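You operate a simulated robot arm through the tools that you are given. There is no shell and no other tool.

The job below is to be done with a simulated robot arm. You get a single attempt, and the scene is never put back.

## Task
Weigh and log the IRON bar from the lab top drawer.
Fine: on the lab scale; zero it first; lay the bar back and close the drawer. Where these are worked on the way, their far stop is far enough and under half their travel is too little: lab top drawer.

Only the result counts: the job must be done as asked and must still hold three seconds after the hand-in. Knocking over, shifting, dropping, spilling or breaking anything else fails it.

## Robot
A 6-joint arm with a two-finger gripper, fixed in place. Base frame: the origin is at the foot of the arm, x ahead of it, y to its left, z up. Units: m, degrees, N and s.
Its first joint turns from -166.0 to 166.0 degrees. Payload 2.45 kg.
The tool frame sits at the grasp point between the pads (the TCP): z along the fingers, y along the line on which they close. The tips reach 0.02 m beyond it. Largest opening 0.14 m; the body of the gripper starts 0.168 m behind the TCP.
Orientation is told as [roll, pitch, yaw] about the base's x, y, z axes, in that order, counted from this pose: with the fingers straight down and closing along the base's y, the tool's x points along the base's -x, its y along +y and its z along -z.

## Interface
- The arm moves only by the tool jog_arm. Its argument "increments" is a list of rows, each an object of numbers (a shift or turn left out is 0, a gripper value left out holds the last): "grip": the finger opening in m, from 0 to 0.14; "dx", "dy", "dz": the shift along the base's x, y, z in units of 400 mm (1.0 is 400 mm); "ax", "ay", "az": the turn, a rotation vector about the base's x, y, z in units of 90 degrees (1.0 is 90 degrees). In form: [{"grip": .., "dx": .., "dy": .., "dz": .., "ax": .., "ay": .., "az": ..}, ...]. A call has 1 to 20 rows; each row is the pose to reach, as a shift and turn from the pose commanded when the call began. A call with a number of a shift or a turn outside -1 to 1 is refused whole. A row lasts 0.2 s, in which the tool goes at most 0.05 m and 8.6 degrees; a call with a longer step from one row to the next is refused whole, and so is a gripper value outside its range. Where a pose cannot be reached the arm comes as near as it can. A force on the tool above 40 N (or 10 N above the force at the start of the call, whichever is more), or a blocked arm, ends the call early, and 0.2 s more pass. Each finger travels about 0.045 m/s and halts on what it meets, pressing with about 45 N; the grip force reading is that of the motor and also rises with nothing between the fingers. The clock runs only during rows and for 0.2 s after the last one: add rows that repeat a pose to give the fingers time. The reply holds the time, the measured pose of the TCP, the force on the tool along the base axes, the opening and the grip force, in the units named above and with some noise, with the torque about the TCP (base axes, N m) and any sound that the robot's microphone picked up, and new pictures: "views" is both (left out), scene, wrist or none.
- Cameras (640 x 400 px; columns grow to the right, rows downward): "scene" is fixed at [0.0489, 0.5003, 1.4775]; the picture's right is [-0.41, -0.91, 0.00], its down [-0.55, 0.25, -0.80] and it looks along [0.73, -0.33, -0.60] (base axes); focal length 324 px, centre (320, 200). "wrist" rides on the gripper at [0.078, 0.011, -0.209] in the tool frame; the picture's right is [-0.14, 0.99, 0.00], its down [-0.92, -0.13, -0.37] and it looks along [-0.36, -0.05, 0.93] (tool axes); focal length 280 px, centre (320, 200). There is no depth. A picture from a camera that has moved, and an enlarged one, comes with that camera's place and axes in the base frame and with its lens.
- inspect(camera, box): a new picture of the part [left, top, right, bottom] of that camera's present view, enlarged. The clock stands still meanwhile.
- sign_off(): hands the job in; it is judged then, once.

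Nothing tells you positions but the pictures and the camera data. Unless the task says otherwise, let go and move clear before handing in.

The tools are called after "Emit:" as a command line: name --argument value ..., lists and objects as JSON in quotes. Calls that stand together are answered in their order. jog_arm: Moves the arm, as the interface text tells. Its arguments: {"type":"object","properties":{"increments":{"type":"array","items":{"type":"object","properties":{"grip":{"type":"number"},"dx":{"type":"number"},"dy":{"type":"number"},"dz":{"type":"number"},"ax":{"type":"number"},"ay":{"type":"number"},"az":{"type":"number"}}}},"views":{"type":"string","enum":["both","scene","wrist","none"]}},"required":["increments"]} The other tools are called the same way: inspect (camera, box) takes an enlarged picture of a part of a camera's view; sign_off () hands the job in.

At the start:

```text
t: 0.0
tcp_pos: [0.549, 0.4257, 1.2755]
tool_rot: [0.1, 0.0, 0.1]
ft_force: [-0.5, 1.0, -0.9]
torque: [0.0, 0.03, -0.01]
finger_gap: 0.1398
finger_force: 0.0
```

scene: 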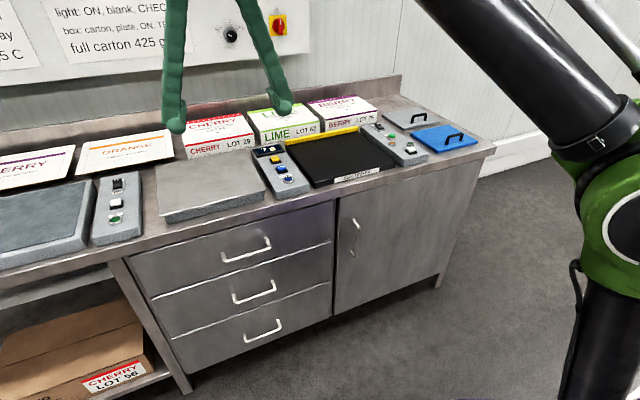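
wrist: 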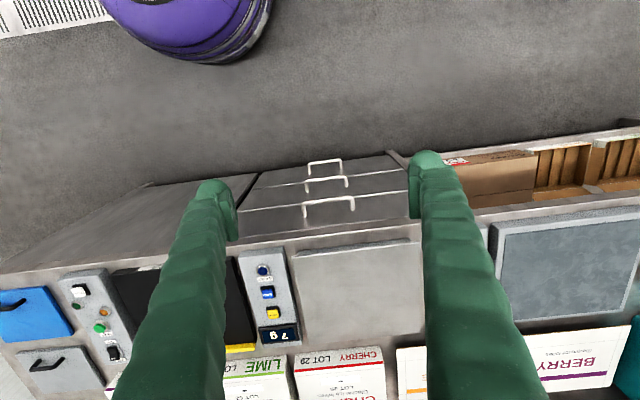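

I see a bench with a steel scale plate, a button panel with a display reading "7 g", and a three-drawer cabinet below. I'll take enlarged looks before moving.

Emit:
inspect --camera "scene" --box '[220, 120, 340, 210]'

Emit:
inspect --camera "scene" --box '[0, 0, 320, 200]'

Emit:
inspect --camera "scene" --box '[320, 80, 500, 200]'

Emit:
inspect --camera "scene" --box '[0, 150, 320, 400]'

Emit:
inspect --camera "wrist" --box '[200, 220, 440, 400]'

Emit:
inspect --camera "wrist" --box '[0, 220, 240, 400]'

```text
4.44 times, centred on (280, 165) of scene
camera zoom: at [0.0489, 0.5003, 1.4775], right [-0.41, -0.91, 0.0], down [-0.55, 0.25, -0.8], along [0.73, -0.33, -0.6], focal length 1441 px, centre (498, 356)
```

zoom: 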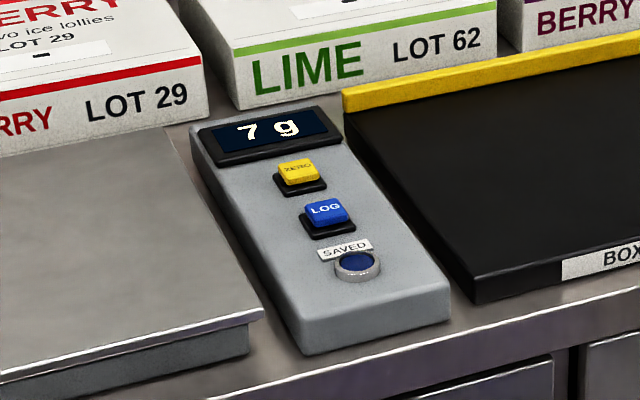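

```text
2.00 times, centred on (160, 100) of scene
camera zoom: at [0.0489, 0.5003, 1.4775], right [-0.41, -0.91, 0.0], down [-0.55, 0.25, -0.8], along [0.73, -0.33, -0.6], focal length 649 px, centre (640, 400)
```

zoom: 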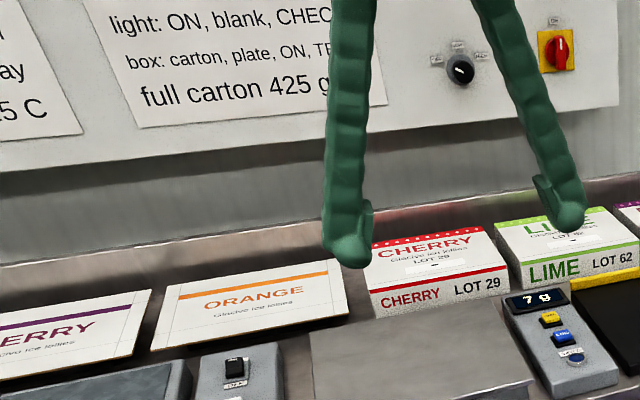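

```text
3.33 times, centred on (410, 140) of scene
camera zoom: at [0.0489, 0.5003, 1.4775], right [-0.41, -0.91, 0.0], down [-0.55, 0.25, -0.8], along [0.73, -0.33, -0.6], focal length 1081 px, centre (20, 400)
```

zoom: 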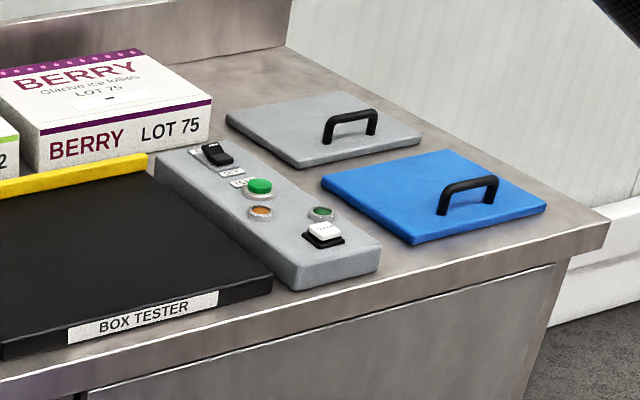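

```text
1.60 times, centred on (160, 275) of scene
camera zoom: at [0.0489, 0.5003, 1.4775], right [-0.41, -0.91, 0.0], down [-0.55, 0.25, -0.8], along [0.73, -0.33, -0.6], focal length 519 px, centre (576, 80)
```

zoom: 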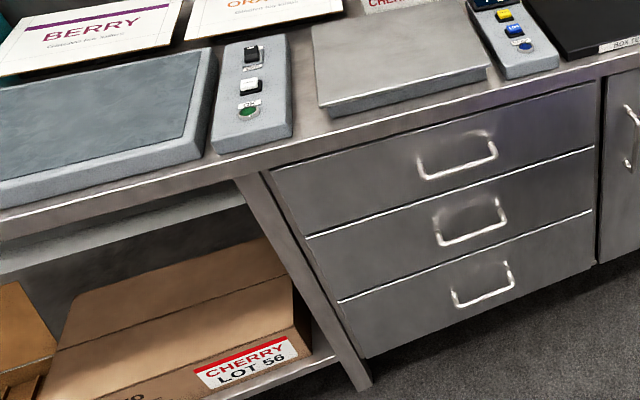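

```text
2.22 times, centred on (320, 310) of wrist
camera zoom: at [0.4695, 0.4372, 1.4843], right [0.14, 0.99, 0.0], down [0.92, -0.13, 0.37], along [0.37, -0.05, -0.93], focal length 623 px, centre (320, -44)
```

zoom: 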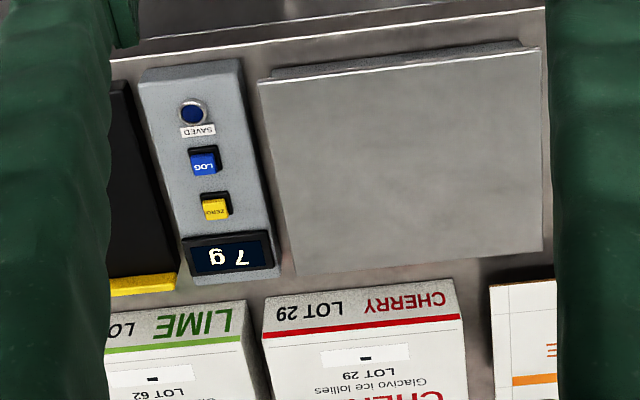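

```text
2.22 times, centred on (120, 310) of wrist
camera zoom: at [0.4695, 0.4372, 1.4843], right [0.14, 0.99, 0.0], down [0.92, -0.13, 0.37], along [0.37, -0.05, -0.93], focal length 623 px, centre (764, -44)
```

zoom: 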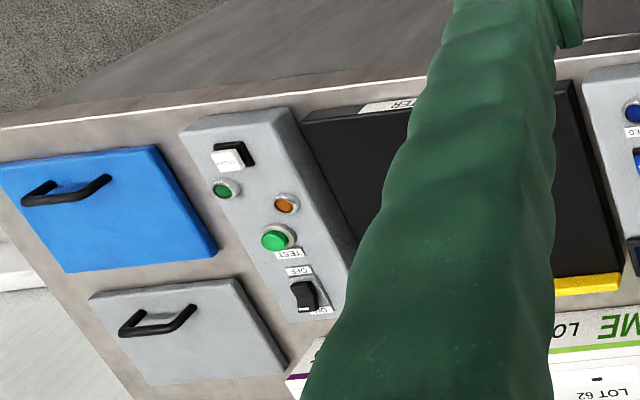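

The lab scale panel has ZERO, LOG and a SAVED lamp. I put ZERO at about (0.968, 0.249, 0.943) and the top drawer handle at about (0.757, 0.421, 0.763). I'll move closer over the scale panel to refine that, closing the gripper on the way.

Emit:
jog_arm --increments '[{"dx": 0.078, "dy": -0.047, "dz": -0.02, "grip": 0.0}, {"dx": 0.156, "dy": -0.094, "dz": -0.04}, {"dx": 0.234, "dy": -0.141, "dz": -0.06}, {"dx": 0.312, "dy": -0.188, "dz": -0.08}, {"dx": 0.39, "dy": -0.235, "dz": -0.1}, {"dx": 0.468, "dy": -0.282, "dz": -0.12}, {"dx": 0.546, "dy": -0.329, "dz": -0.14}, {"dx": 0.625, "dy": -0.375, "dz": -0.16}, {"dx": 0.625, "dy": -0.375, "dz": -0.16}]'

```text
t: 2.0
tcp_pos: [0.797, 0.2763, 1.2118]
tool_rot: [0.2, -0.1, 0.0]
ft_force: [0.2, -0.7, 0.9]
torque: [0.02, 0.01, -0.02]
finger_gap: 0.0
finger_force: 29.8
camera wrist: at [0.7185, 0.2875, 1.4214], right [0.14, 0.99, 0.0], down [0.92, -0.13, 0.37], along [0.37, -0.05, -0.93], focal length 280 px, centre (320, 200)
```

scene: 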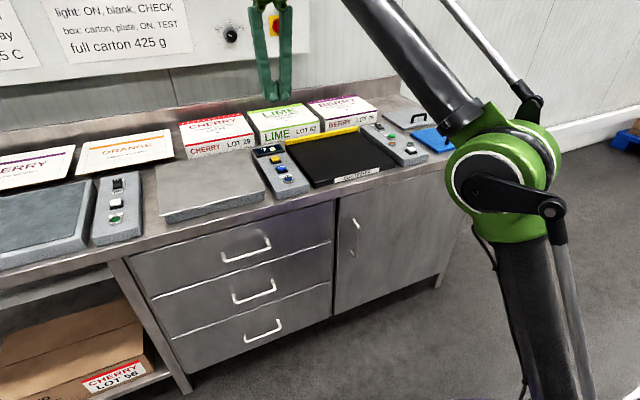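
wrist: 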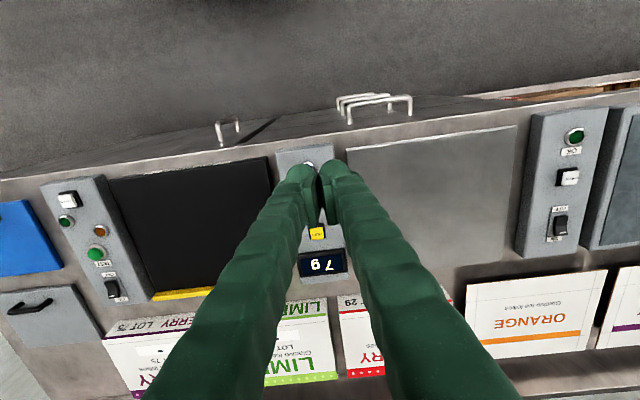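

The closed gripper is now above the panel's near side. I'll take closer looks to refine the positions of the buttons, the plate and the edges.

Emit:
inspect --camera "wrist" --box '[240, 120, 400, 290]'

Emit:
inspect --camera "scene" --box '[140, 130, 320, 280]'

Emit:
inspect --camera "wrist" --box '[300, 70, 540, 220]'

```text
2.35 times, centred on (320, 205) of wrist
camera zoom: at [0.7185, 0.2875, 1.4214], right [0.14, 0.99, 0.0], down [0.92, -0.13, 0.37], along [0.37, -0.05, -0.93], focal length 660 px, centre (320, 188)
```

zoom: 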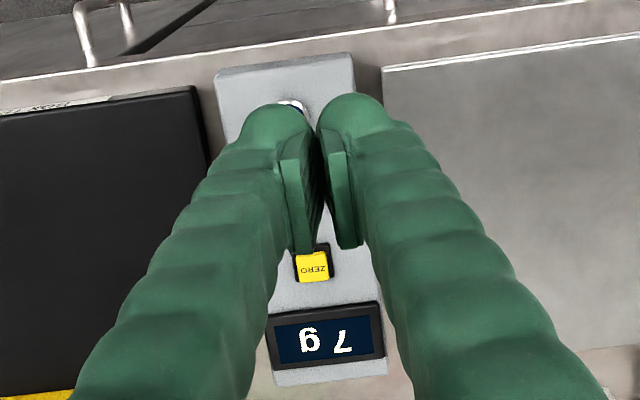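

```text
2.67 times, centred on (230, 205) of scene
camera zoom: at [0.0489, 0.5003, 1.4775], right [-0.41, -0.91, 0.0], down [-0.55, 0.25, -0.8], along [0.73, -0.33, -0.6], focal length 865 px, centre (560, 187)
```

zoom: 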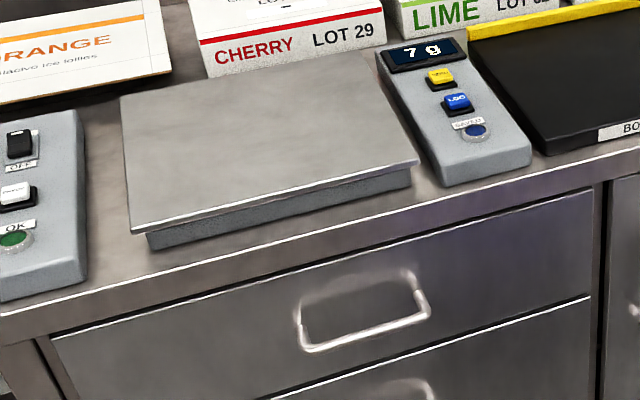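

```text
2.67 times, centred on (420, 145) of wrist
camera zoom: at [0.7185, 0.2875, 1.4214], right [0.14, 0.99, 0.0], down [0.92, -0.13, 0.37], along [0.37, -0.05, -0.93], focal length 748 px, centre (53, 347)
```

zoom: 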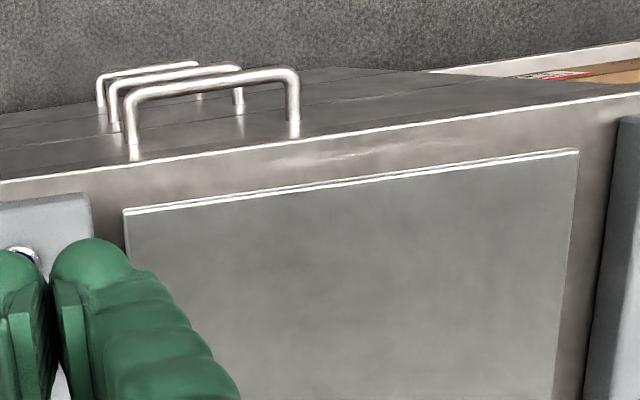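

The plate spans x 0.827–1.116 and y 0.322–0.616 with its top at z about 0.9235. LOG is at (0.904, 0.249, 0.944) and ZERO at (0.970, 0.248, 0.943). I'll hover over ZERO first to see whether it is in reach.

Emit:
jog_arm --increments '[{"dx": 0.053, "dy": -0.008, "dz": -0.06}, {"dx": 0.107, "dy": -0.017, "dz": -0.12}, {"dx": 0.16, "dy": -0.025, "dz": -0.18}, {"dx": 0.214, "dy": -0.033, "dz": -0.24}, {"dx": 0.267, "dy": -0.042, "dz": -0.3}, {"dx": 0.32, "dy": -0.05, "dz": -0.36}, {"dx": 0.374, "dy": -0.058, "dz": -0.42}, {"dx": 0.4275, "dy": -0.067, "dz": -0.46}, {"dx": 0.4275, "dy": -0.067, "dz": -0.46}]'

```text
t: 4.0
tcp_pos: [0.9694, 0.2505, 1.028]
tool_rot: [0.0, -0.1, 0.1]
ft_force: [0.2, -0.2, 0.0]
torque: [-0.03, 0.04, -0.04]
finger_gap: 0.0
finger_force: 29.2
camera wrist: at [0.8908, 0.2609, 1.2371], right [0.14, 0.99, 0.0], down [0.92, -0.13, 0.37], along [0.37, -0.05, -0.93], focal length 280 px, centre (320, 200)
```

scene: 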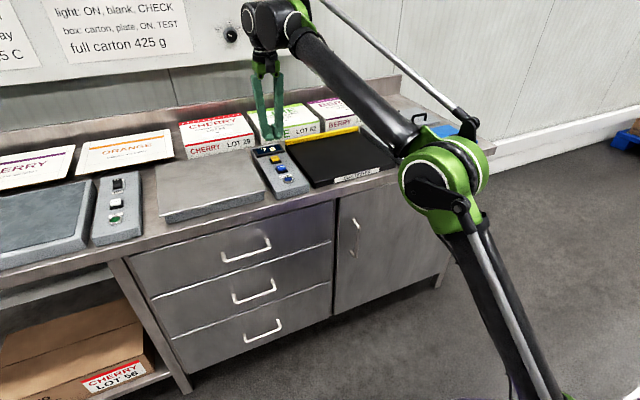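
wrist: 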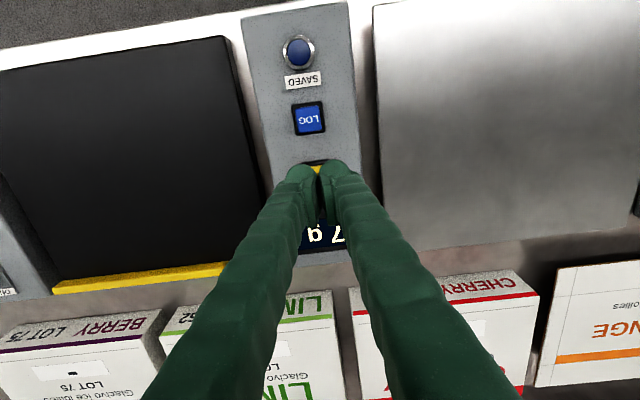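

Straight down reaches here. Combining the views puts ZERO nearer (0.98, 0.246, 0.935). I'll check closely before pressing.

Emit:
inspect --camera "wrist" --box '[260, 90, 380, 250]'

Emit:
inspect --camera "scene" --box '[230, 60, 320, 200]'

```text
2.50 times, centred on (320, 170) of wrist
camera zoom: at [0.8908, 0.2609, 1.2371], right [0.14, 0.99, 0.0], down [0.92, -0.13, 0.37], along [0.37, -0.05, -0.93], focal length 701 px, centre (320, 275)
```

zoom: 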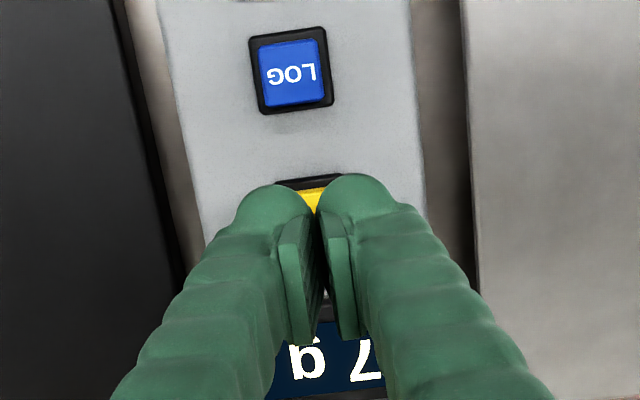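

```text
2.86 times, centred on (275, 130) of scene
camera zoom: at [0.0489, 0.5003, 1.4775], right [-0.41, -0.91, 0.0], down [-0.55, 0.25, -0.8], along [0.73, -0.33, -0.6], focal length 926 px, centre (449, 400)
```

zoom: 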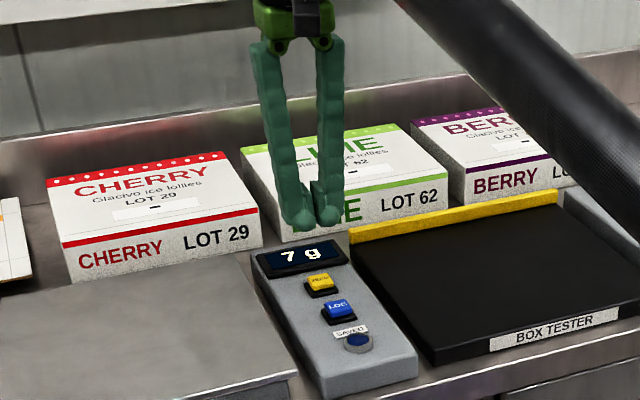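

ZERO's centre looks to be at about (0.982, 0.246). I'll line up over it and descend gently.

Emit:
jog_arm --increments '[{"dx": 0.03, "dy": -0.0075, "dz": 0.0}, {"dx": 0.03, "dy": -0.0075, "dz": -0.06}, {"dx": 0.03, "dy": -0.0075, "dz": -0.12}, {"dx": 0.03, "dy": -0.0075, "dz": -0.14}]'

```text
t: 5.0
tcp_pos: [0.9804, 0.247, 0.9713]
tool_rot: [0.1, -0.1, 0.0]
ft_force: [-0.1, -0.9, -0.2]
torque: [0.0, -0.01, 0.03]
finger_gap: 0.0
finger_force: 29.9
camera wrist: at [0.9017, 0.2583, 1.1802], right [0.14, 0.99, 0.0], down [0.92, -0.13, 0.37], along [0.37, -0.05, -0.93], focal length 280 px, centre (320, 200)
```

scene: 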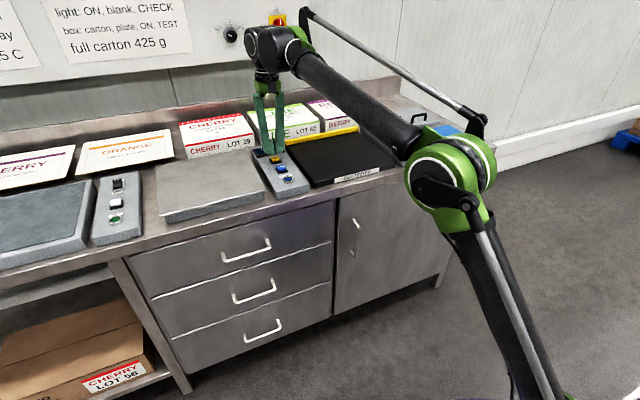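
wrist: 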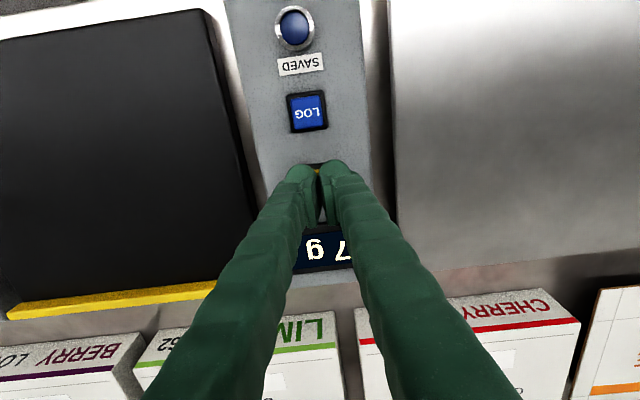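

I'm about a centimetre above the button, so now I press in small steps.

Emit:
jog_arm --increments '[{"dz": -0.01}, {"dz": -0.02}, {"dz": -0.027}, {"dz": -0.034}, {"dz": -0.04}, {"dz": -0.04}]'

Emit:
inspect --camera "scene" --box '[230, 110, 320, 200]'

```text
t: 6.4
tcp_pos: [0.9816, 0.2459, 0.9551]
tool_rot: [0.1, -0.1, 0.0]
ft_force: [-0.4, -0.7, -0.2]
torque: [0.02, 0.01, 0.0]
finger_gap: 0.0
finger_force: 29.6
camera wrist: at [0.9024, 0.2568, 1.1649], right [0.14, 0.99, 0.0], down [0.92, -0.13, 0.37], along [0.37, -0.05, -0.93], focal length 280 px, centre (320, 200)
```

scene: 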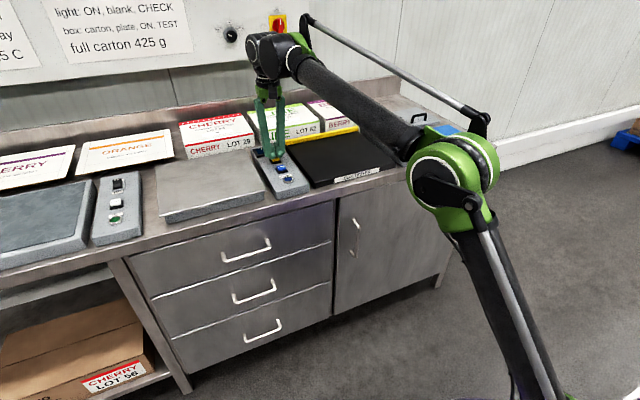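
wrist: 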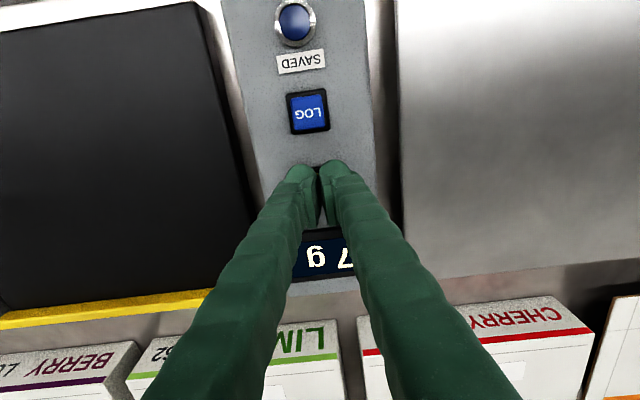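

```text
4.44 times, centred on (275, 155) of scene
camera zoom: at [0.0489, 0.5003, 1.4775], right [-0.41, -0.91, 0.0], down [-0.55, 0.25, -0.8], along [0.73, -0.33, -0.6], focal length 1441 px, centre (520, 400)
```

zoom: 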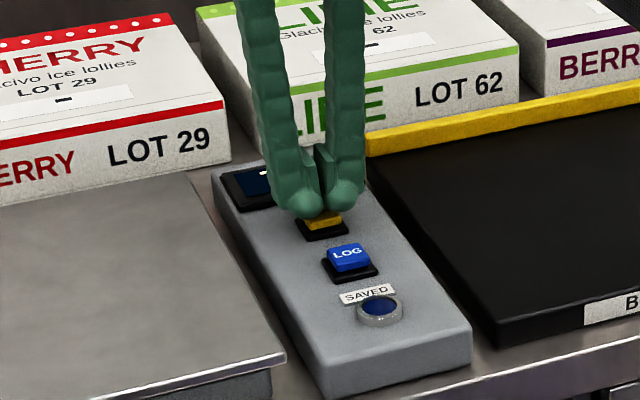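

I have no contact yet and the tip is at about 0.935. I'll continue down in 2 mm steps.

Emit:
jog_arm --increments '[{"dz": -0.005}, {"dz": -0.01}, {"dz": -0.015}, {"dz": -0.02}, {"dz": -0.02}]'

Emit:
inspect --camera "scene" --box '[230, 110, 320, 200]'

```text
t: 7.6
tcp_pos: [0.9817, 0.2474, 0.9467]
tool_rot: [0.1, -0.2, 0.1]
ft_force: [-0.3, -0.7, 1.0]
torque: [-0.03, 0.0, 0.02]
finger_gap: 0.006
finger_force: 29.0
camera wrist: at [0.9023, 0.2575, 1.1559], right [0.14, 0.99, 0.0], down [0.92, -0.13, 0.37], along [0.37, -0.05, -0.93], focal length 280 px, centre (320, 200)
```

scene: 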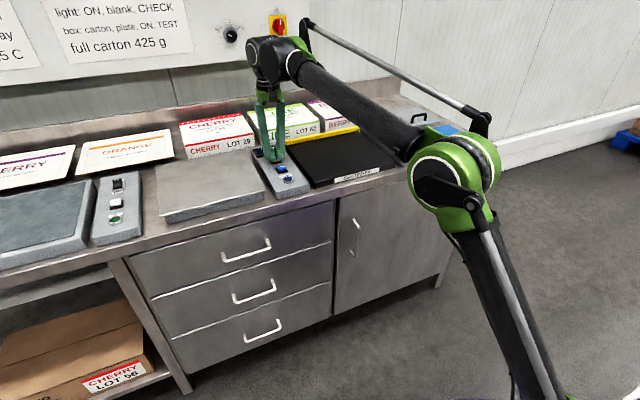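
wrist: 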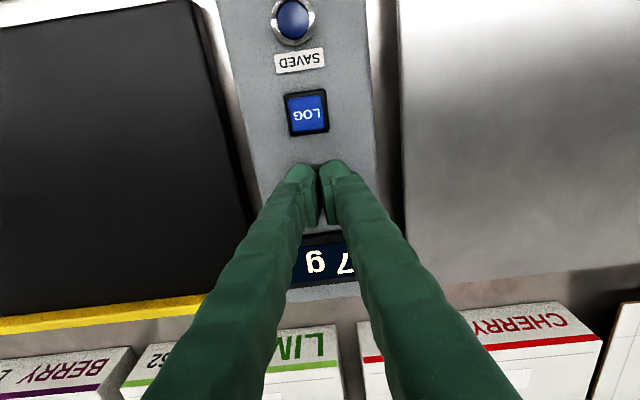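

```text
4.44 times, centred on (275, 155) of scene
camera zoom: at [0.0489, 0.5003, 1.4775], right [-0.41, -0.91, 0.0], down [-0.55, 0.25, -0.8], along [0.73, -0.33, -0.6], focal length 1441 px, centre (520, 400)
```

zoom: 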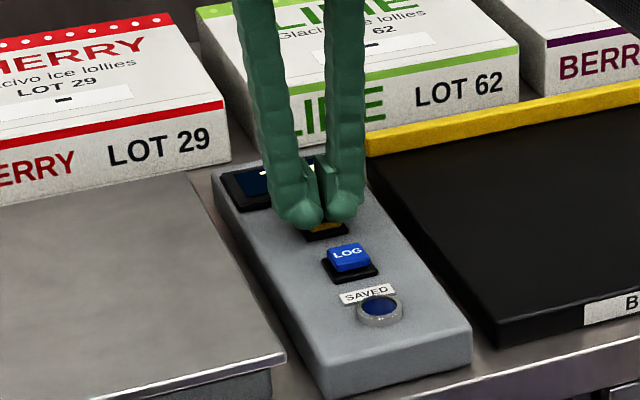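

The fingers are touching the button now, but the display still reads 7 g. I'll press a little deeper.

Emit:
jog_arm --increments '[{"dz": -0.005}, {"dz": -0.01}, {"dz": -0.01}]'

Emit:
inspect --camera "wrist" --box '[260, 130, 400, 300]'

```text
t: 8.4
tcp_pos: [0.9818, 0.2465, 0.942]
tool_rot: [0.1, -0.1, 0.0]
ft_force: [-2.0, 0.5, 3.9]
torque: [0.03, 0.02, 0.0]
finger_gap: 0.0058
finger_force: 29.4
heard: click
camera wrist: at [0.9028, 0.2573, 1.1517], right [0.14, 0.99, 0.0], down [0.92, -0.13, 0.37], along [0.37, -0.05, -0.93], focal length 280 px, centre (320, 200)
```

scene: 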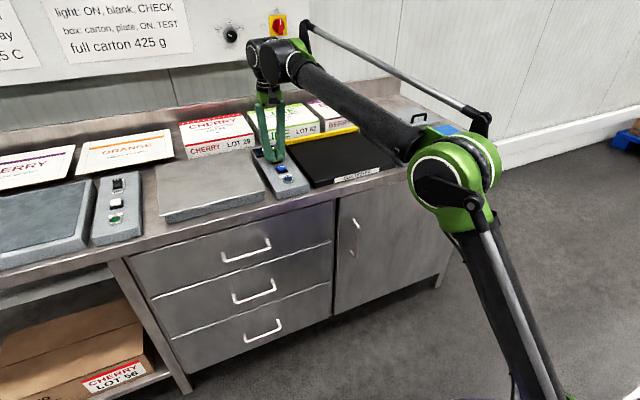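
wrist: 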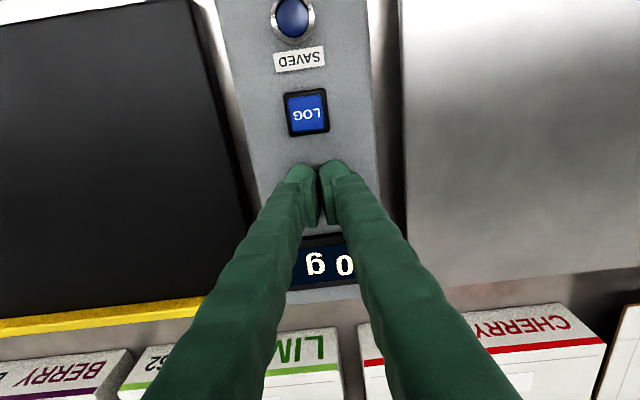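

```text
2.35 times, centred on (330, 215) of wrist
camera zoom: at [0.9028, 0.2573, 1.1517], right [0.14, 0.99, 0.0], down [0.92, -0.13, 0.37], along [0.37, -0.05, -0.93], focal length 660 px, centre (296, 165)
```

zoom: 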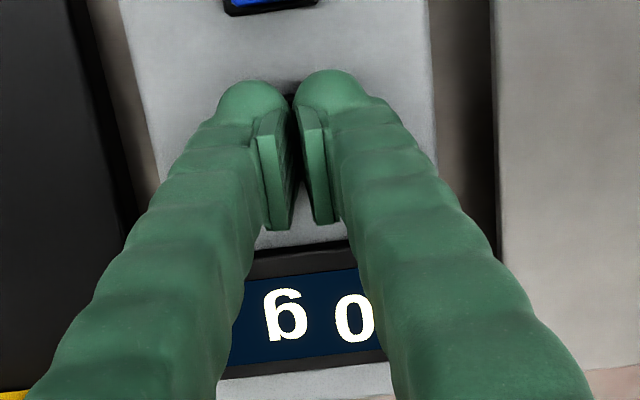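

ZERO clicked and the display reads 0 g. I'll lift off, move back toward the front of the drawer, and yaw 90° so the fingers close along x.

Emit:
jog_arm --increments '[{"dz": 0.1}, {"dz": 0.2}, {"dz": 0.3}, {"dz": 0.39}, {"dx": -0.08, "dy": 0.04, "dz": 0.39, "az": 0.09, "grip": 0.045}, {"dx": -0.16, "dy": 0.08, "dz": 0.39, "az": 0.18}, {"dx": -0.24, "dy": 0.12, "dz": 0.39, "az": 0.27}, {"dx": -0.32, "dy": 0.16, "dz": 0.39, "az": 0.36}, {"dx": -0.4, "dy": 0.2, "dz": 0.39, "az": 0.45}, {"dx": -0.48, "dy": 0.24, "dz": 0.39, "az": 0.54}, {"dx": -0.56, "dy": 0.28, "dz": 0.39, "az": 0.63}, {"dx": -0.64, "dy": 0.32, "dz": 0.39, "az": 0.72}, {"dx": -0.72, "dy": 0.36, "dz": 0.39, "az": 0.81}, {"dx": -0.81, "dy": 0.4, "dz": 0.39, "az": 0.9}, {"dx": -0.905, "dy": 0.42, "dz": 0.39, "az": 0.98}, {"dx": -0.905, "dy": 0.42, "dz": 0.39, "az": 1.0}, {"dx": -0.905, "dy": 0.42, "dz": 0.39, "az": 1.0}]'

```text
t: 12.0
tcp_pos: [0.6185, 0.4157, 1.0968]
tool_rot: [0.1, -0.1, 89.9]
ft_force: [0.9, -0.2, 0.3]
torque: [0.02, 0.02, -0.02]
finger_gap: 0.0449
finger_force: 0.0
out of reach, approached as far as the arm can: row 4
camera wrist: at [0.6066, 0.3377, 1.3066], right [-0.99, 0.14, 0.0], down [0.13, 0.92, 0.37], along [0.05, 0.37, -0.93], focal length 280 px, centre (320, 200)
```

scene: 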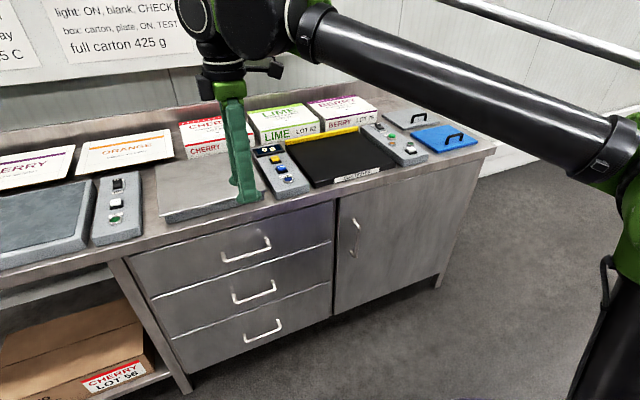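
wrist: 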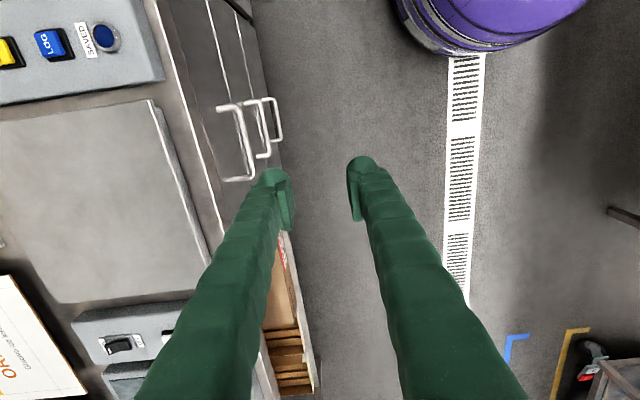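

I'm yawed with the fingers at x=0.62. I'll zoom in on the handle from here.

Emit:
inspect --camera "wrist" --box '[180, 60, 320, 220]'

Emit:
inspect --camera "scene" --box '[190, 210, 310, 290]'

```text
2.50 times, centred on (250, 140) of wrist
camera zoom: at [0.6066, 0.3377, 1.3066], right [-0.99, 0.14, 0.0], down [0.13, 0.92, 0.37], along [0.05, 0.37, -0.93], focal length 701 px, centre (495, 350)
```

zoom: 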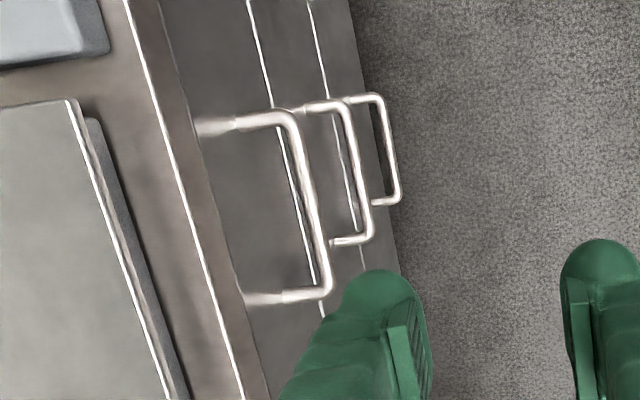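

```text
5.00 times, centred on (250, 250) of scene
camera zoom: at [0.0489, 0.5003, 1.4775], right [-0.41, -0.91, 0.0], down [-0.55, 0.25, -0.8], along [0.73, -0.33, -0.6], focal length 1621 px, centre (670, -50)
```

zoom: 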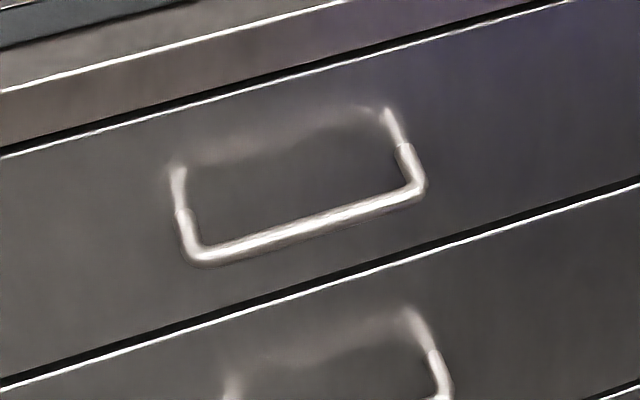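

The handle bar's centre is confirmed at (0.760, 0.417, 0.763). I'll tilt the tool 45° forward and go to a pre-approach point in front of and above the bar.

Emit:
jog_arm --increments '[{"dx": 0.0, "dz": -0.07, "ay": -0.0625}, {"dx": 0.02, "dz": -0.15, "ay": -0.125}, {"dx": 0.04, "dz": -0.23, "ay": -0.1875}, {"dx": 0.06, "dz": -0.31, "ay": -0.25}, {"dx": 0.08, "dz": -0.39, "ay": -0.3125}, {"dx": 0.1, "dz": -0.47, "ay": -0.375}, {"dx": 0.12, "dz": -0.55, "ay": -0.4375}, {"dx": 0.1375, "dy": 0.005, "dz": -0.629, "ay": -0.5}, {"dx": 0.1375, "dy": 0.005, "dz": -0.629, "ay": -0.5}]'

```text
t: 14.0
tcp_pos: [0.6753, 0.4153, 0.8481]
tool_rot: [-44.9, -0.1, 90.1]
ft_force: [-0.6, -0.4, 0.4]
torque: [-0.02, -0.01, -0.01]
finger_gap: 0.045
finger_force: 0.1
camera wrist: at [0.5193, 0.3372, 0.9883], right [-0.7, 0.14, -0.7], down [-0.17, 0.92, 0.35], along [0.69, 0.37, -0.62], focal length 280 px, centre (320, 200)
```

scene: 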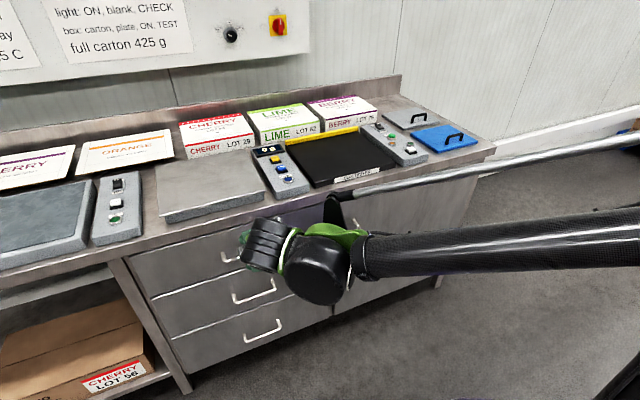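
wrist: 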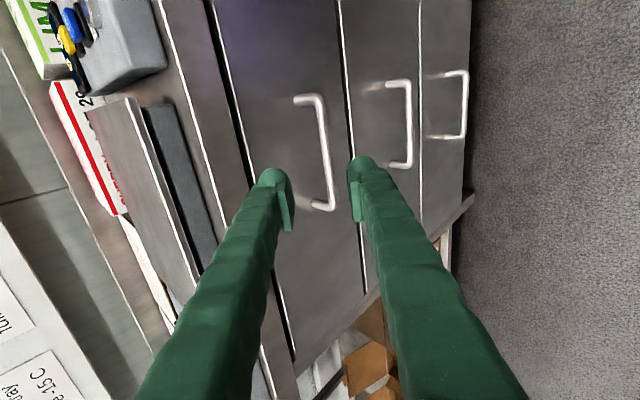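

The handle sits between the open fingers along the approach line. I'll advance along 45° and close on the bar.

Emit:
jog_arm --increments '[{"dx": 0.05, "dz": -0.052}, {"dx": 0.1, "dz": -0.104}, {"dx": 0.15, "dz": -0.157}, {"dx": 0.203, "dz": -0.21}, {"dx": 0.203, "dz": -0.21}]'

```text
t: 15.2
tcp_pos: [0.7568, 0.4162, 0.7626]
tool_rot: [-44.9, 0.1, 90.0]
ft_force: [-0.2, 0.5, 0.1]
torque: [-0.02, -0.01, 0.0]
finger_gap: 0.045
finger_force: 0.1
camera wrist: at [0.6006, 0.3379, 0.9036], right [-0.7, 0.14, -0.7], down [-0.17, 0.92, 0.35], along [0.69, 0.37, -0.62], focal length 280 px, centre (320, 200)
```

scene: 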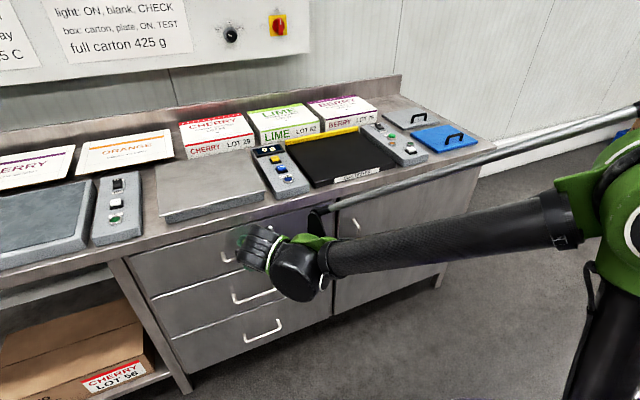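
wrist: 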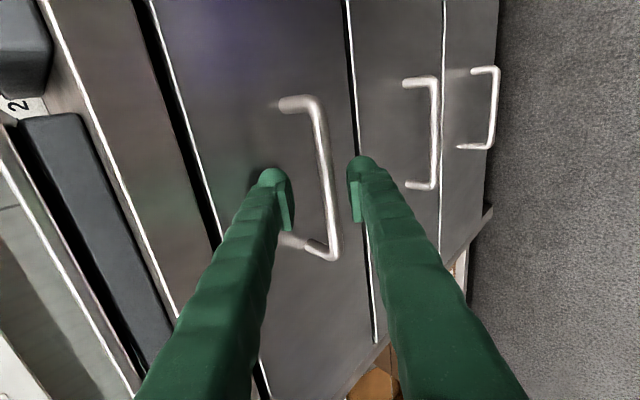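

The bar is between the fingers at grasp depth. I'll close on it.

Emit:
jog_arm --increments '[{"grip": 0.0}, {"grip": 0.0}, {"grip": 0.0}, {"grip": 0.0}]' --views "wrist"

```text
t: 16.1
tcp_pos: [0.7505, 0.4166, 0.7604]
tool_rot: [-44.5, -0.2, 90.1]
ft_force: [-56.6, -2.7, -12.1]
torque: [-0.22, 0.94, 0.63]
finger_gap: 0.0064
finger_force: 25.8
stopped in row 4: the force on the tool passed its limit at 44 N (the readings are from after the stop); the commanded pose is now the measured one
camera wrist: at [0.595, 0.3386, 0.9028], right [-0.71, 0.14, -0.69], down [-0.17, 0.92, 0.35], along [0.69, 0.37, -0.63], focal length 280 px, centre (320, 200)
```

wrist: 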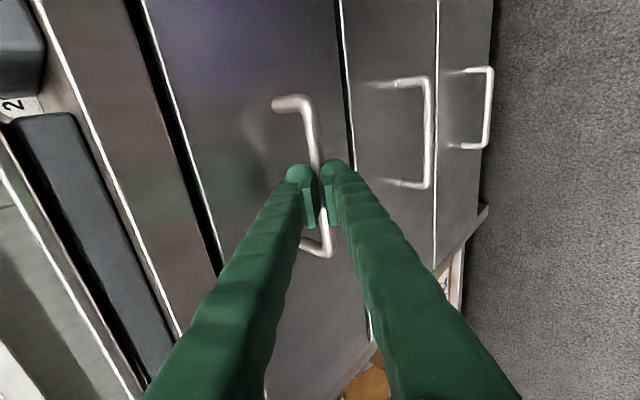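

The grip closed, but with a side force, because the bar sat off the finger axis. I'll check the settled readings and look closely.

Emit:
jog_arm --increments '[{"dx": 0.0}]' --views "none"

Emit:
inspect --camera "wrist" --box '[250, 80, 390, 280]'

```text
t: 16.4
tcp_pos: [0.7491, 0.4163, 0.7617]
tool_rot: [-44.4, -0.2, 90.1]
ft_force: [-48.0, 9.4, 13.2]
torque: [0.25, 0.61, 0.67]
finger_gap: 0.0061
finger_force: 29.3
stopped in row 1: the force on the tool passed its limit at 71 N (the readings are from after the stop); the commanded pose is now the measured one
```

```text
2.00 times, centred on (320, 180) of wrist
camera zoom: at [0.5949, 0.3382, 0.903], right [-0.71, 0.14, -0.69], down [-0.17, 0.92, 0.36], along [0.69, 0.37, -0.63], focal length 561 px, centre (320, 240)
```

zoom: 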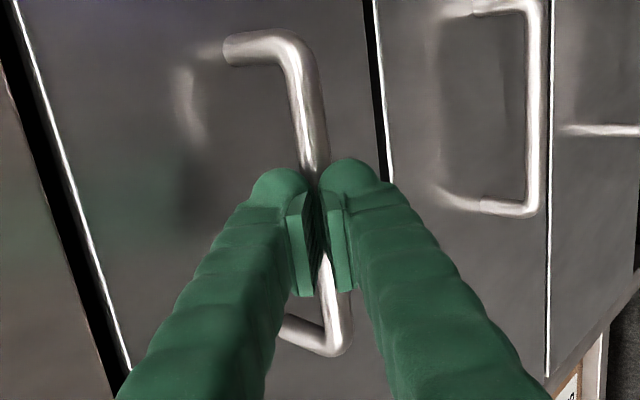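

I'll release to drop the load and re-centre on the bar.

Emit:
jog_arm --increments '[{"grip": 0.045}, {"grip": 0.045}, {"grip": 0.045}, {"grip": 0.045}]' --views "wrist"

Emit:
inspect --camera "wrist" --box '[250, 80, 390, 280]'

```text
t: 17.4
tcp_pos: [0.7526, 0.4148, 0.7605]
tool_rot: [-44.5, -0.1, 89.9]
ft_force: [0.2, -0.9, 0.0]
torque: [0.0, -0.03, -0.01]
finger_gap: 0.0449
finger_force: 0.0
camera wrist: at [0.5979, 0.3369, 0.9022], right [-0.71, 0.14, -0.69], down [-0.17, 0.92, 0.35], along [0.69, 0.37, -0.63], focal length 280 px, centre (320, 200)
```

wrist: 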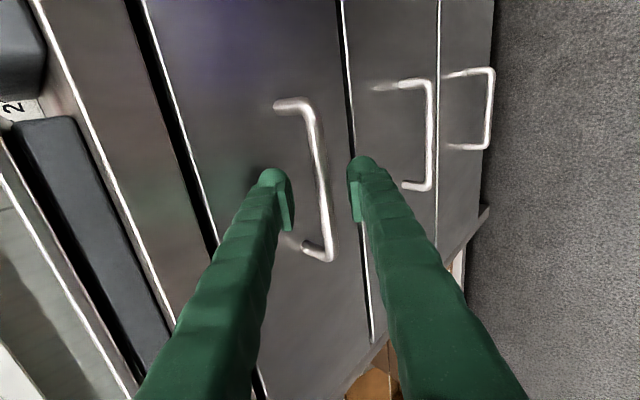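

```text
2.00 times, centred on (320, 180) of wrist
camera zoom: at [0.5979, 0.3369, 0.9022], right [-0.71, 0.14, -0.69], down [-0.17, 0.92, 0.35], along [0.69, 0.37, -0.63], focal length 561 px, centre (320, 240)
```

zoom: 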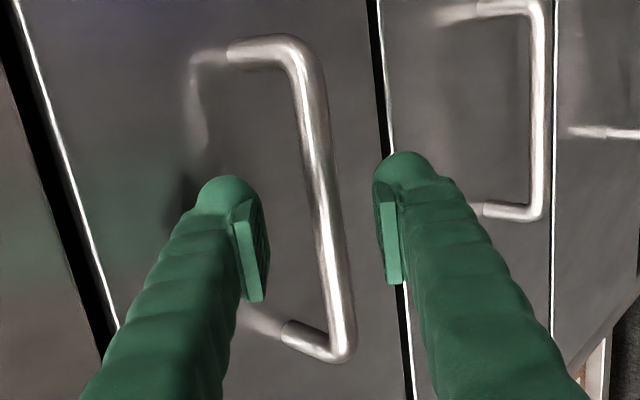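

The bar looks centred between the pads but close to the tips, about 12 mm beyond the TCP. I'll push 10 mm deeper and close in stages.

Emit:
jog_arm --increments '[{"dx": 0.009, "dz": -0.009}, {"dx": 0.018, "dz": -0.018}, {"dx": 0.018, "dz": -0.018, "grip": 0.025}, {"dx": 0.018, "dz": -0.018, "grip": 0.025}, {"dx": 0.018, "dz": -0.018, "grip": 0.02}]' --views "wrist"

Emit:
inspect --camera "wrist" --box '[250, 80, 390, 280]'

```text
t: 18.6
tcp_pos: [0.7589, 0.4155, 0.7529]
tool_rot: [-44.5, -0.1, 89.9]
ft_force: [0.5, -0.3, 0.3]
torque: [0.01, 0.0, -0.02]
finger_gap: 0.02
finger_force: 0.1
camera wrist: at [0.6044, 0.3372, 0.8951], right [-0.71, 0.14, -0.69], down [-0.17, 0.92, 0.35], along [0.69, 0.37, -0.63], focal length 280 px, centre (320, 200)
```

wrist: 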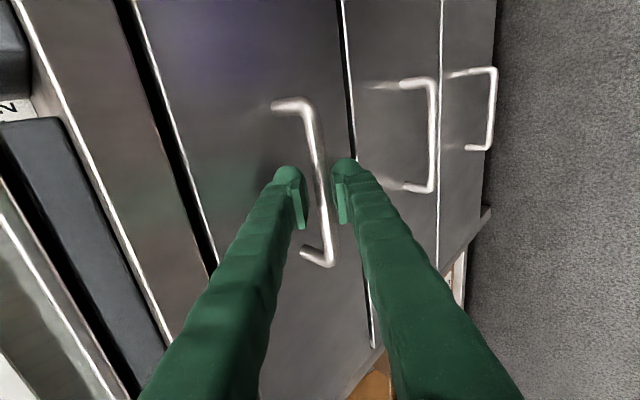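

```text
2.00 times, centred on (320, 180) of wrist
camera zoom: at [0.6044, 0.3372, 0.8951], right [-0.71, 0.14, -0.69], down [-0.17, 0.92, 0.35], along [0.69, 0.37, -0.63], focal length 561 px, centre (320, 240)
```

zoom: 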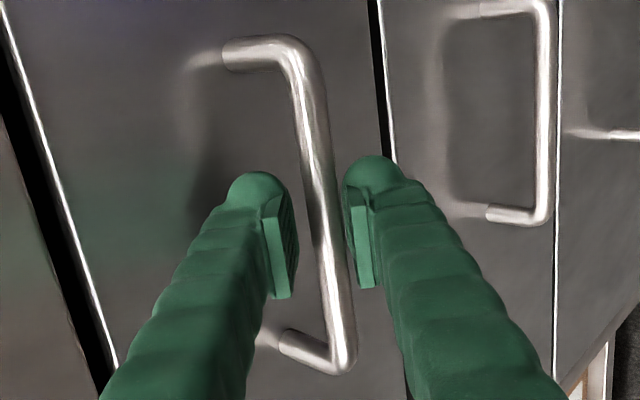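

The bar sits about 2 mm toward the lower finger. I'll shift slightly and close in small steps.

Emit:
jog_arm --increments '[{"dx": -0.0035, "dz": -0.0035, "grip": 0.016}, {"dx": -0.0035, "dz": -0.0035, "grip": 0.013}, {"dx": -0.0035, "dz": -0.0035, "grip": 0.011}]' --views "none"

Emit:
inspect --camera "wrist" --box '[250, 80, 390, 280]'

```text
t: 19.4
tcp_pos: [0.759, 0.4171, 0.7531]
tool_rot: [-44.5, -0.1, 90.0]
ft_force: [1.0, 0.3, 0.5]
torque: [-0.46, 0.01, 0.52]
finger_gap: 0.013
finger_force: 29.7
```

```text
2.00 times, centred on (320, 180) of wrist
camera zoom: at [0.6028, 0.3371, 0.894], right [-0.71, 0.14, -0.69], down [-0.17, 0.92, 0.35], along [0.69, 0.37, -0.63], focal length 561 px, centre (320, 240)
```

zoom: 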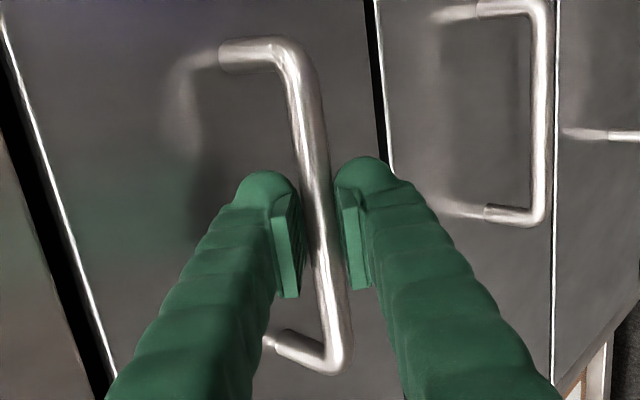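

I have a clean grip on the bar, with a gap of 13 mm and low force. I'll start to pull the drawer in −x.

Emit:
jog_arm --increments '[{"dx": -0.02, "grip": 0.005}, {"dx": -0.06}, {"dx": -0.11}, {"dx": -0.17}, {"dx": -0.23}, {"dx": -0.29}, {"dx": -0.35}]'

```text
t: 21.0
tcp_pos: [0.6189, 0.4154, 0.7523]
tool_rot: [-44.5, 0.0, 89.9]
ft_force: [-1.3, -19.2, 7.9]
torque: [-0.63, -0.02, 0.63]
finger_gap: 0.0129
finger_force: 39.7
camera wrist: at [0.464, 0.3375, 0.8939], right [-0.71, 0.14, -0.69], down [-0.17, 0.92, 0.35], along [0.69, 0.36, -0.63], focal length 280 px, centre (320, 200)
```

scene: 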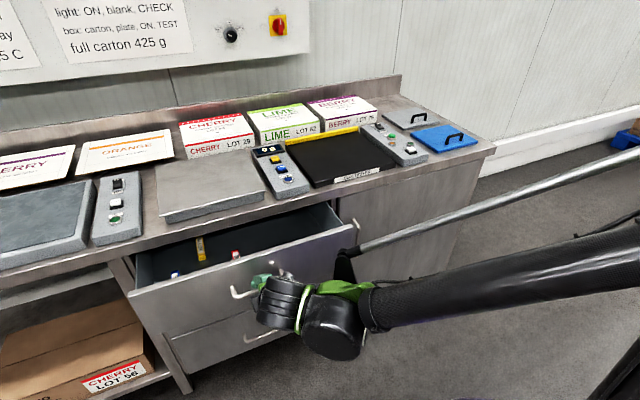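
wrist: 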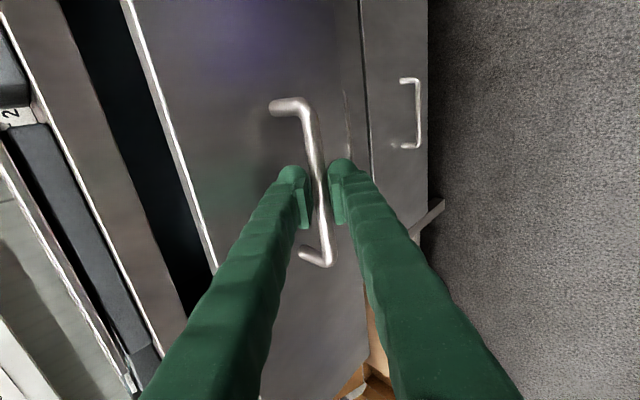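

The drawer is opening smoothly and I can see bars inside. I'll continue pulling, with slight relief in y.

Emit:
jog_arm --increments '[{"dx": -0.03, "dy": -0.005}, {"dx": -0.09, "dy": -0.005}, {"dx": -0.15, "dy": -0.005}, {"dx": -0.21, "dy": -0.005}, {"dx": -0.27, "dy": -0.005}, {"dx": -0.33, "dy": -0.005}, {"dx": -0.39, "dy": -0.005}]'

```text
t: 22.8
tcp_pos: [0.4649, 0.4153, 0.7522]
tool_rot: [-44.5, 0.0, 90.1]
ft_force: [0.6, 8.6, 5.4]
torque: [-0.64, -0.05, 0.65]
finger_gap: 0.0128
finger_force: 39.7
stopped in row 7: the force on the tool passed its limit at 41 N (the readings are from after the stop); the commanded pose is now the measured one
camera wrist: at [0.3094, 0.3366, 0.8934], right [-0.71, 0.14, -0.7], down [-0.17, 0.92, 0.35], along [0.69, 0.37, -0.63], focal length 280 px, centre (320, 200)
```

scene: 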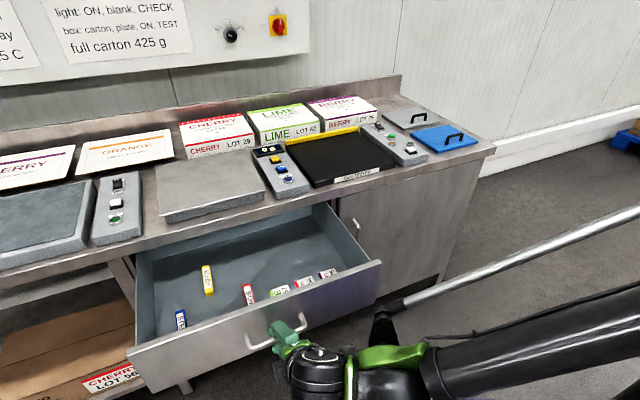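
wrist: 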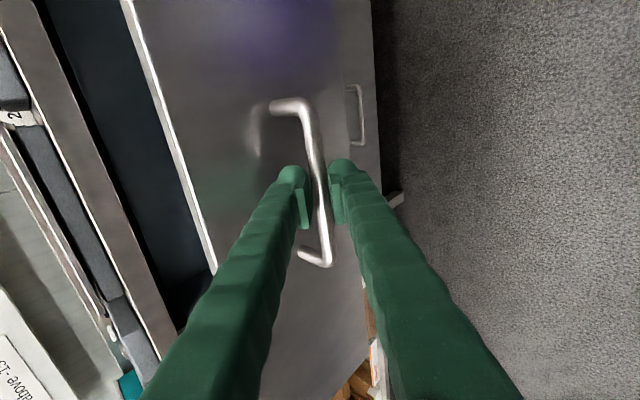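

The drawer has hit its far stop after about 0.294 m of travel, and six labelled bars are inside. I'll look closely.

Emit:
inspect --camera "scene" --box '[150, 240, 260, 340]'

Emit:
inspect --camera "scene" --box '[230, 250, 350, 320]'

```text
4.00 times, centred on (205, 290) of scene
camera zoom: at [0.0489, 0.5003, 1.4775], right [-0.41, -0.91, 0.0], down [-0.55, 0.25, -0.8], along [0.73, -0.33, -0.6], focal length 1297 px, centre (780, -160)
```

zoom: 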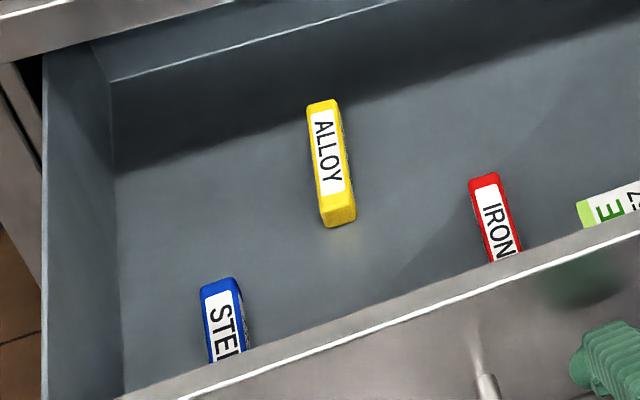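

```text
5.33 times, centred on (290, 285) of scene
camera zoom: at [0.0489, 0.5003, 1.4775], right [-0.41, -0.91, 0.0], down [-0.55, 0.25, -0.8], along [0.73, -0.33, -0.6], focal length 1730 px, centre (480, -253)
```

zoom: 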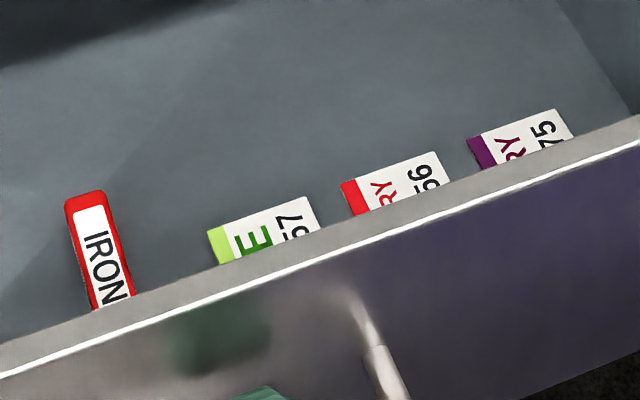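

The IRON bar is the red one, and the other three items are cards. I'll release the handle and retreat along the tool axis.

Emit:
jog_arm --increments '[{"grip": 0.05}, {"grip": 0.05}, {"grip": 0.05}, {"dx": -0.06, "dz": 0.06}, {"dx": -0.12, "dz": 0.12}, {"dx": -0.18, "dz": 0.18}, {"dx": -0.24, "dz": 0.24}]'

```text
t: 24.4
tcp_pos: [0.3686, 0.4165, 0.8473]
tool_rot: [-44.6, -0.1, 90.1]
ft_force: [-0.6, 1.1, 0.3]
torque: [0.02, -0.01, -0.03]
finger_gap: 0.0499
finger_force: 0.1
camera wrist: at [0.2138, 0.3374, 0.9887], right [-0.71, 0.14, -0.69], down [-0.17, 0.92, 0.35], along [0.69, 0.37, -0.63], focal length 280 px, centre (320, 200)
```

scene: 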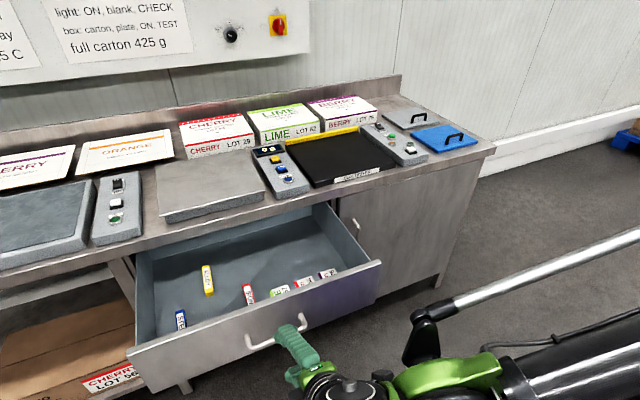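
wrist: 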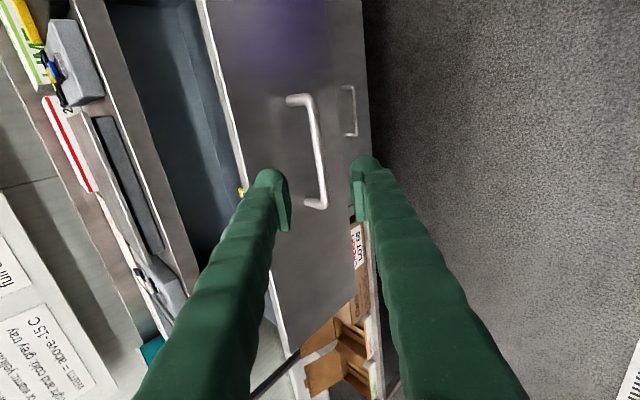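

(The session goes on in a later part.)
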